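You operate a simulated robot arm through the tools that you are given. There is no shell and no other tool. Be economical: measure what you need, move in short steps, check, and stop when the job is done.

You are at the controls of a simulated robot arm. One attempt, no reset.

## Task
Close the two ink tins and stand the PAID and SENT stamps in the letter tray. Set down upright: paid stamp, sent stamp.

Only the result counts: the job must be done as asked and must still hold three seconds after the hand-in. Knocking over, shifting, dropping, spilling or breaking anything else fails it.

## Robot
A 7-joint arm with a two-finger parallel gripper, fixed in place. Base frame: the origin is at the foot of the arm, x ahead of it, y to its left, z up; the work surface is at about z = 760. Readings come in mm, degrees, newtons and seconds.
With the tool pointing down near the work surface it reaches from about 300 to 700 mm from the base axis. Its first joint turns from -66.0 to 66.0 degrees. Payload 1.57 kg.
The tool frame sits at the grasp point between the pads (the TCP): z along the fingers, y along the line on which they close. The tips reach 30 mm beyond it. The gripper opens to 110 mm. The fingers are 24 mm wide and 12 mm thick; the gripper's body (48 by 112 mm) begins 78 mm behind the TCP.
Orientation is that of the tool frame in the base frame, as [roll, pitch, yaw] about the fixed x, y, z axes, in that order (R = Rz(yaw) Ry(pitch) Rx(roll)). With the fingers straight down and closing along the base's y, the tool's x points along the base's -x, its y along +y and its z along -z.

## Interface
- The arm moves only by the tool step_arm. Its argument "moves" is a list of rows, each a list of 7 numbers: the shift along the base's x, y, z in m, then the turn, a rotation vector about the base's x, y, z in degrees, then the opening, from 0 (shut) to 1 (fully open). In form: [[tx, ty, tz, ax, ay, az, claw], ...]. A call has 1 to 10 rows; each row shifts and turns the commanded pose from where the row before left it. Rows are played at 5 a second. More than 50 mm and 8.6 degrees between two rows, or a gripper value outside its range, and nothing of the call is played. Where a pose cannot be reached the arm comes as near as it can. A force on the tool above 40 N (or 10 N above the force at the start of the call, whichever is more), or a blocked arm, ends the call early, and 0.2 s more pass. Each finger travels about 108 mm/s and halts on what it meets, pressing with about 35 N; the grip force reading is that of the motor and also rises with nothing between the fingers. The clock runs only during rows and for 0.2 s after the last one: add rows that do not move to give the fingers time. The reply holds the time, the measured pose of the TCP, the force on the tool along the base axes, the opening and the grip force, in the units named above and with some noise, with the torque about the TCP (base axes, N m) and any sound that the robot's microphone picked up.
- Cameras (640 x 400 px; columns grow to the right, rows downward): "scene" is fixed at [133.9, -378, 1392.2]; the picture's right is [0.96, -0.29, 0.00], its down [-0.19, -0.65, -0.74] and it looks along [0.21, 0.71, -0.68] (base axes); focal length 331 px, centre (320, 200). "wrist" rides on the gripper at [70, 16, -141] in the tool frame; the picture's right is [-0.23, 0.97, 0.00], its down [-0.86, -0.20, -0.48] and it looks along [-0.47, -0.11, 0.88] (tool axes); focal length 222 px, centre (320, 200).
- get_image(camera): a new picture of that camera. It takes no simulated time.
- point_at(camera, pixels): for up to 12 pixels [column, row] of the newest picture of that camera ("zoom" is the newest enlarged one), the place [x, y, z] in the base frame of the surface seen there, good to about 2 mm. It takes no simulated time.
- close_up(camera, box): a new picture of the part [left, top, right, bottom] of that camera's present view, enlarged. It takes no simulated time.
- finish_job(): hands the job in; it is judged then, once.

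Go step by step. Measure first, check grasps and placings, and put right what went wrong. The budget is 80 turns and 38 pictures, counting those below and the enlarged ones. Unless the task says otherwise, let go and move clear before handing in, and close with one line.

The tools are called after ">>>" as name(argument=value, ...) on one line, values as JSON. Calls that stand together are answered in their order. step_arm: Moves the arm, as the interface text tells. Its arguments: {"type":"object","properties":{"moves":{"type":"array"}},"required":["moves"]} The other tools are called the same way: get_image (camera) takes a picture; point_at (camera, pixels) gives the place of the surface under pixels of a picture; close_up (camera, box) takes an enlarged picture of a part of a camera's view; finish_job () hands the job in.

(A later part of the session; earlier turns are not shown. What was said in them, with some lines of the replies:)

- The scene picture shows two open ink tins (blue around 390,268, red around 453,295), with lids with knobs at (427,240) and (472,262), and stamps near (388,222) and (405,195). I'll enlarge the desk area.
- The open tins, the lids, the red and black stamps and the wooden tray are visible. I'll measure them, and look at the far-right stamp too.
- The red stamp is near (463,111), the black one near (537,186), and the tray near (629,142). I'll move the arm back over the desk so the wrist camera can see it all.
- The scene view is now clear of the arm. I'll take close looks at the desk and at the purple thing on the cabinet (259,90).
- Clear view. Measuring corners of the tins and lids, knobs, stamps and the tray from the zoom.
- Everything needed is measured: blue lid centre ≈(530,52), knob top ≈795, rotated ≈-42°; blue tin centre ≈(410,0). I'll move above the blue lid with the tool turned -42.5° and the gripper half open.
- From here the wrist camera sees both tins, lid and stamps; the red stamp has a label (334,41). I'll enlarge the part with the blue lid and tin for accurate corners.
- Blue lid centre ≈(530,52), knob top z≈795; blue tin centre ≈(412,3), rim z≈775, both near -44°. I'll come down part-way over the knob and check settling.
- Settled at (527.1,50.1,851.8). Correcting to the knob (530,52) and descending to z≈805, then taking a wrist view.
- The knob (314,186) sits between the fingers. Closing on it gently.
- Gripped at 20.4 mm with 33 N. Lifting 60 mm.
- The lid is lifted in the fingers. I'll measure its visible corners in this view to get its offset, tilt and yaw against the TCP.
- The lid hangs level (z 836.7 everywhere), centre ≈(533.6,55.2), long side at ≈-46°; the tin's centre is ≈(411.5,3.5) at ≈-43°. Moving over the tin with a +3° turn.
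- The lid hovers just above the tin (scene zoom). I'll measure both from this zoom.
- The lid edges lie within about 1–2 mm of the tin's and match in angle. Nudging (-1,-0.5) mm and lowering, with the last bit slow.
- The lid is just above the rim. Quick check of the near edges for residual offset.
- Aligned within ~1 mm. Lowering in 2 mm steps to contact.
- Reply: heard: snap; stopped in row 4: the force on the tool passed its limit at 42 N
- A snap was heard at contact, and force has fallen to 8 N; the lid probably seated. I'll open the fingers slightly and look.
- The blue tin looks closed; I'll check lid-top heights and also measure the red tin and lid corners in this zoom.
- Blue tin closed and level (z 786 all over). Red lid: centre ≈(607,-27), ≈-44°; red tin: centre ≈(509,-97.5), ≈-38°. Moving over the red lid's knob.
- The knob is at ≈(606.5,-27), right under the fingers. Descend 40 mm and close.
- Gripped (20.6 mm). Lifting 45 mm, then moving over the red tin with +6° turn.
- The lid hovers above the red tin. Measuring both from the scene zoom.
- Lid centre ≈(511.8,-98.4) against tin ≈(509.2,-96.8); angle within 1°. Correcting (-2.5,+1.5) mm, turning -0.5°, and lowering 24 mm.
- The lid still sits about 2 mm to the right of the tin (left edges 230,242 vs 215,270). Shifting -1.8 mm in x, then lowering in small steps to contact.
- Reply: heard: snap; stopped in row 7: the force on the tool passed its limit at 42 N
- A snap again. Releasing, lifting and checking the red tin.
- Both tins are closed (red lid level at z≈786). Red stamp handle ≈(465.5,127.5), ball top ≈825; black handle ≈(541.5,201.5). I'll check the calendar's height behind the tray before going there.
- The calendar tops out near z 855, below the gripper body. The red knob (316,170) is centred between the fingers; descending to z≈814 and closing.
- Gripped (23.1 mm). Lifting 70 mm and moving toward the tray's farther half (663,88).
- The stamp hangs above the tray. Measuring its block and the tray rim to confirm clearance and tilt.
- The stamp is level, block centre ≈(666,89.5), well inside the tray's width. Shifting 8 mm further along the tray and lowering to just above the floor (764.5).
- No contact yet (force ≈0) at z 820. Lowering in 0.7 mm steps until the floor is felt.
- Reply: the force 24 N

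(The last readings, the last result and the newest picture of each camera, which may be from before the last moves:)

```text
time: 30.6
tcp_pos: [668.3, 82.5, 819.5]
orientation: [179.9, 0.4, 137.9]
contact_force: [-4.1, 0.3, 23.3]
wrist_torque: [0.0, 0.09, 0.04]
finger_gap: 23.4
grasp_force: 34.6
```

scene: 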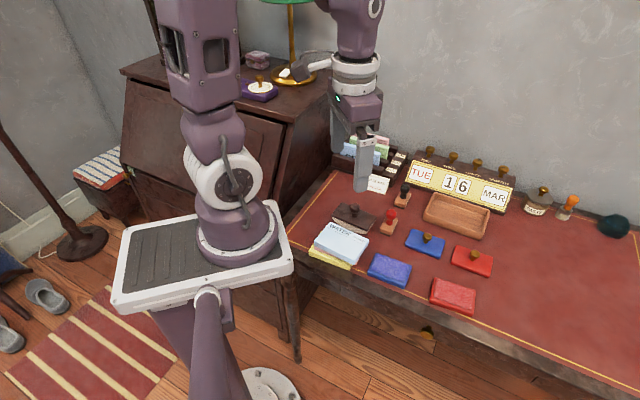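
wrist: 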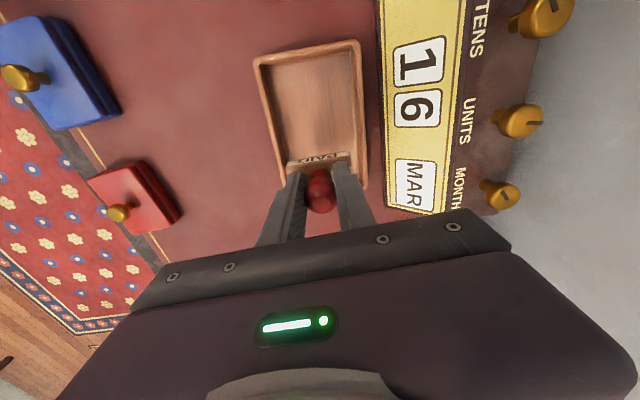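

Contact at 23 N: the stamp stands on the tray floor. Easing off 0.6 mm, opening and lifting clear.

>>> step_arm(moves=[[0, 0, 0.0006, 0, 0, 0, 0], [0, 0, 0, 0, 0, 0, 0.26], [0, 0, 0, 0, 0, 0, 0.33], [0, 0, 0.015, 0, 0, 0, 0.33], [0, 0, 0.035, 0, 0, 0, 0.33], [0, 0, 0.04, 0, 0, 0, 0.4], [0, 0, 0, 0, 0, 0, 0.4]])

>>> get_image(camera="wrist")

```text
time: 32.2
tcp_pos: [669.5, 80.3, 908.1]
orientation: [-179.9, 0.2, 138.0]
contact_force: [-0.4, -0.5, 0.0]
wrist_torque: [-0.01, -0.02, -0.01]
finger_gap: 43.8
grasp_force: 0.0
```

```text
8 pictures are left
```

wrist: 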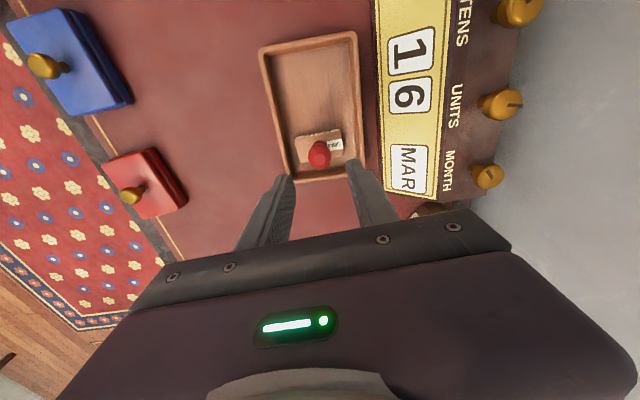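

The red stamp stands upright in the tray (319,153). Moving to the black stamp at ≈(541.5,201.5).

>>> step_arm(moves=[[-0.032, 0.0305, 0, 0, 0, 0, 0.4], [-0.032, 0.0305, 0, 0, 0, 0, 0.4], [-0.032, 0.0305, 0, 0, 0, 0, 0.4], [-0.032, 0.0305, 0, 0, 0, 0, 0.4], [0, -0.001, -0.025, 0, 0, 0, 0.4], [0, 0, -0.02, 0, 0, 0, 0.4], [0, 0, 0, 0, 0, 0, 0.4], [0, 0, 0, 0, 0, 0, 0.4]])

>>> get_image(camera="wrist")

```text
time: 34.0
tcp_pos: [539.9, 203.3, 862.6]
orientation: [-180.0, 0.2, 137.8]
contact_force: [-0.6, 0.6, 0.0]
wrist_torque: [-0.02, 0.01, 0.0]
finger_gap: 43.8
grasp_force: 0.0
```

```text
7 pictures are left
```

wrist: 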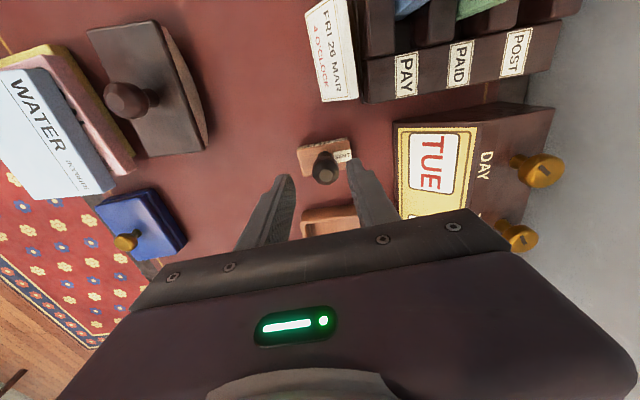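

The black knob (324,168) is between the fingers. Checking its place and the calendar corner near the right finger.

>>> point_at(camera="wrist", pixels=[[324, 167], [324, 160], [299, 148], [350, 140], [395, 122], [395, 180], [350, 150], [305, 213]])

```text
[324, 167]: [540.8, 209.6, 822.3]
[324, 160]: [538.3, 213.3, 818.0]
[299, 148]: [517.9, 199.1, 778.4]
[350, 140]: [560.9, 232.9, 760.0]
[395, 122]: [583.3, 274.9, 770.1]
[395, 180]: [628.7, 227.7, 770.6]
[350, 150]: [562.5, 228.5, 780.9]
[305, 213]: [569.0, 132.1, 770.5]
```

Knob ≈(542,205); calendar is clear. Descending with a small correction and closing.

>>> step_arm(moves=[[0.001, 0.0015, -0.025, 0, 0, 0, 0.4], [0, 0, -0.023, 0, 0, 0, 0.4], [0, 0, 0, 0, 0, 0, 0.4], [0, 0, 0, 0, 0, 0, 0.25], [0, 0, 0, 0, 0, 0, 0.1], [0, 0, 0, 0, 0, 0, 0], [0, 0, 0, 0, 0, 0, 0]])

```text
time: 35.6
tcp_pos: [541.0, 206.0, 817.3]
orientation: [-180.0, 0.2, 137.9]
contact_force: [0.4, 0.1, 0.1]
wrist_torque: [0.01, 0.0, -0.03]
finger_gap: 23.4
grasp_force: 35.0
```

Gripped (23.4 mm). Lifting 70 mm and moving over the tray's nearer half (631,124).

>>> step_arm(moves=[[0, 0, 0.01, 0, 0, 0, 0], [0, 0, 0.03, 0, 0, 0, 0], [0, 0, 0.03, 0, 0, 0, 0], [0.03, -0.0273, 0, 0, 0, 0, 0], [0.03, -0.0273, 0, 0, 0, 0, 0], [0.03, -0.0273, 0, 0, 0, 0, 0], [0, 0, 0, 0, 0, 0, 0], [0, 0, 0, 0, 0, 0, 0]])

>>> get_image(camera="wrist")

>>> close_up(camera="scene", box=[390, 160, 520, 260])

```text
time: 37.4
tcp_pos: [635.6, 122.4, 883.9]
orientation: [-179.9, 0.2, 138.0]
contact_force: [1.5, 0.1, 0.0]
wrist_torque: [-0.01, 0.0, 0.01]
finger_gap: 23.3
grasp_force: 34.9
```

```text
6 pictures are left
```

wrist: 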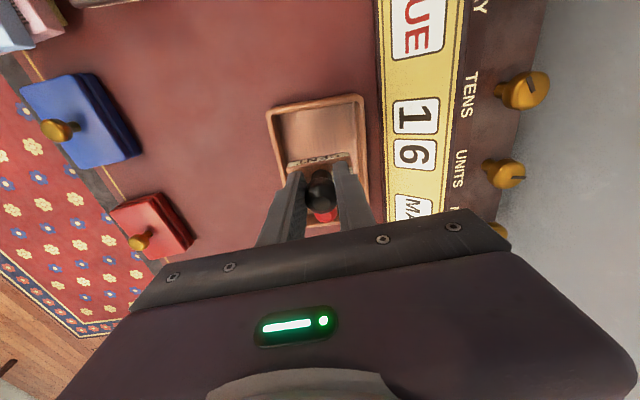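

```text
4.00 times, centred on (455, 210) of scene
```

zoom: 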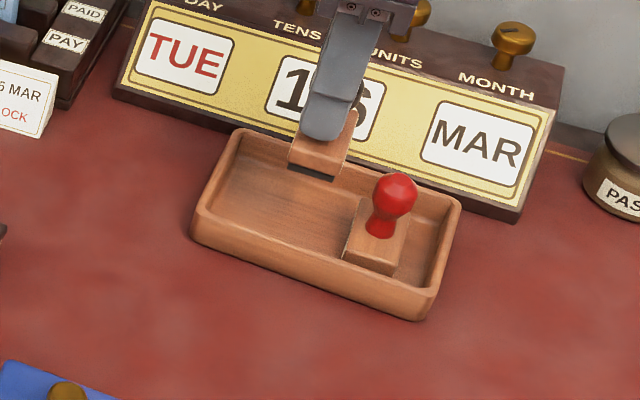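

>>> point_at(camera="zoom", pixels=[[289, 158], [334, 172], [357, 115], [343, 255], [390, 270], [370, 197], [290, 168], [332, 180]])

>>> point_at(camera="wrist", pixels=[[288, 164], [349, 155], [318, 159], [268, 115], [361, 98]])

```text
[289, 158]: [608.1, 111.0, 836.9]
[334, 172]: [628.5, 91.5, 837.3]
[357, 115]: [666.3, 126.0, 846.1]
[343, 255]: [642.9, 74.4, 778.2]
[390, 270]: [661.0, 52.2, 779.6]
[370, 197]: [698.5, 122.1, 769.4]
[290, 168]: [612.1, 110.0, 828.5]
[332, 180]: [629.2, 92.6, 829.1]
```

```text
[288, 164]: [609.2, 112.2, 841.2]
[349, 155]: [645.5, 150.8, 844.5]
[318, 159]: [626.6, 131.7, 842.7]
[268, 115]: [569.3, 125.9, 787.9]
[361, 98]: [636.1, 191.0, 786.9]
```

The black stamp is level, block centre ≈(637,120), clear of the walls by about 10 mm and of the red stamp by 23 mm. Shifting 5 mm away from red and lowering.

>>> step_arm(moves=[[-0.0034, 0.0036, 0, 0, 0, 0, 0], [0, 0, -0.025, 0, 0, 0, 0], [0, 0, -0.02, 0, 0, 0, 0], [0, 0, -0.014, 0, 0, 0, 0], [0, 0, 0, 0, 0, 0, 0], [0, 0, -0.001, 0, 0, 0, 0], [0, 0, -0.001, 0, 0, 0, 0], [0, 0, 0, 0, 0, 0, 0]])

```text
time: 39.2
tcp_pos: [629.6, 125.3, 824.5]
orientation: [-180.0, 0.3, 137.9]
contact_force: [-0.7, -0.1, -0.3]
wrist_torque: [0.04, 0.02, 0.01]
finger_gap: 23.3
grasp_force: 35.2
```

No contact yet; continuing down in 0.7 mm steps.

>>> step_arm(moves=[[0, 0, -0.0007, 0, 0, 0, 0], [0, 0, -0.0007, 0, 0, 0, 0], [0, 0, -0.0007, 0, 0, 0, 0], [0, 0, 0, 0, 0, 0, 0]])

```text
time: 40.2
tcp_pos: [627.9, 126.7, 822.2]
orientation: [-179.9, 0.1, 138.0]
contact_force: [0.8, 0.2, -0.8]
wrist_torque: [-0.02, 0.02, -0.01]
finger_gap: 23.3
grasp_force: 34.8
```

>>> step_arm(moves=[[0, 0, -0.0007, 0, 0, 0, 0], [0, 0, -0.0007, 0, 0, 0, 0], [0, 0, 0, 0, 0, 0, 0]])

```text
time: 41.0
tcp_pos: [628.7, 125.1, 821.6]
orientation: [180.0, 0.3, 138.0]
contact_force: [-0.8, -0.3, -0.4]
wrist_torque: [0.0, -0.04, 0.03]
finger_gap: 23.4
grasp_force: 35.2
```

Still free at z≈821.6; a little further.

>>> step_arm(moves=[[0, 0, -0.0007, 0, 0, 0, 0], [0, 0, -0.0007, 0, 0, 0, 0], [0, 0, 0, 0, 0, 0, 0]])

```text
time: 41.8
tcp_pos: [629.4, 125.8, 821.9]
orientation: [180.0, 0.3, 138.0]
contact_force: [-4.0, -4.7, 18.8]
wrist_torque: [-0.12, 0.01, -0.01]
finger_gap: 23.4
grasp_force: 35.0
```

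Floor contact at 19 N. Easing off, opening and lifting clear.

>>> step_arm(moves=[[0, 0, 0.0005, 0, 0, 0, 0], [0, 0, 0, 0, 0, 0, 0.26], [0, 0, 0, 0, 0, 0, 0.33], [0, 0, 0.015, 0, 0, 0, 0.33], [0, 0, 0.035, 0, 0, 0, 0.33], [0, 0, 0.045, 0, 0, 0, 0.4], [-0.04, 0, 0.02, 0, 0, 0, 0.4], [-0.045, 0, 0, 0, 0, 0, 0.4], [-0.045, 0, 0, 0, 0, 0, 0.4], [-0.045, 0, 0, 0, 0, 0, 0.4]])

>>> close_up(camera="scene", box=[330, 140, 530, 320])

```text
time: 44.0
tcp_pos: [451.3, 123.6, 937.7]
orientation: [-180.0, 0.3, 137.9]
contact_force: [0.7, -0.2, 1.5]
wrist_torque: [-0.02, 0.01, 0.0]
finger_gap: 44.0
grasp_force: 0.1
```

```text
2.22 times, centred on (430, 230) of scene
```

zoom: 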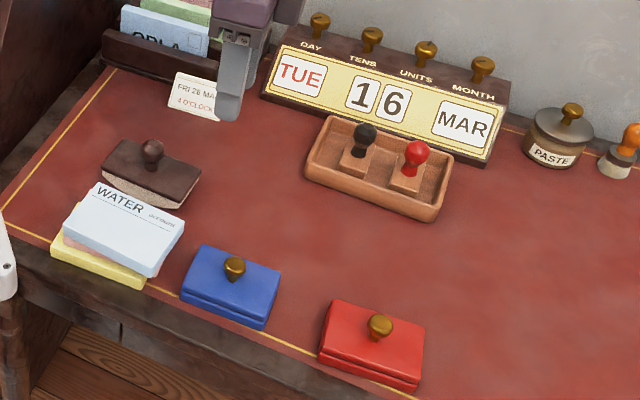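

Both tins show seated lids, (230,285) and (370,340). Both stamps stand upright in the tray, (362,150) and (411,168), nothing else has moved and the gripper is clear, so I'm handing in.

>>> finish_job()

```text
The job is handed in.
```

I closed both ink tins (each lid snapped shut and sits level), stood the PAID and SENT stamps upright in the letter tray, moved the arm clear and handed the job in.
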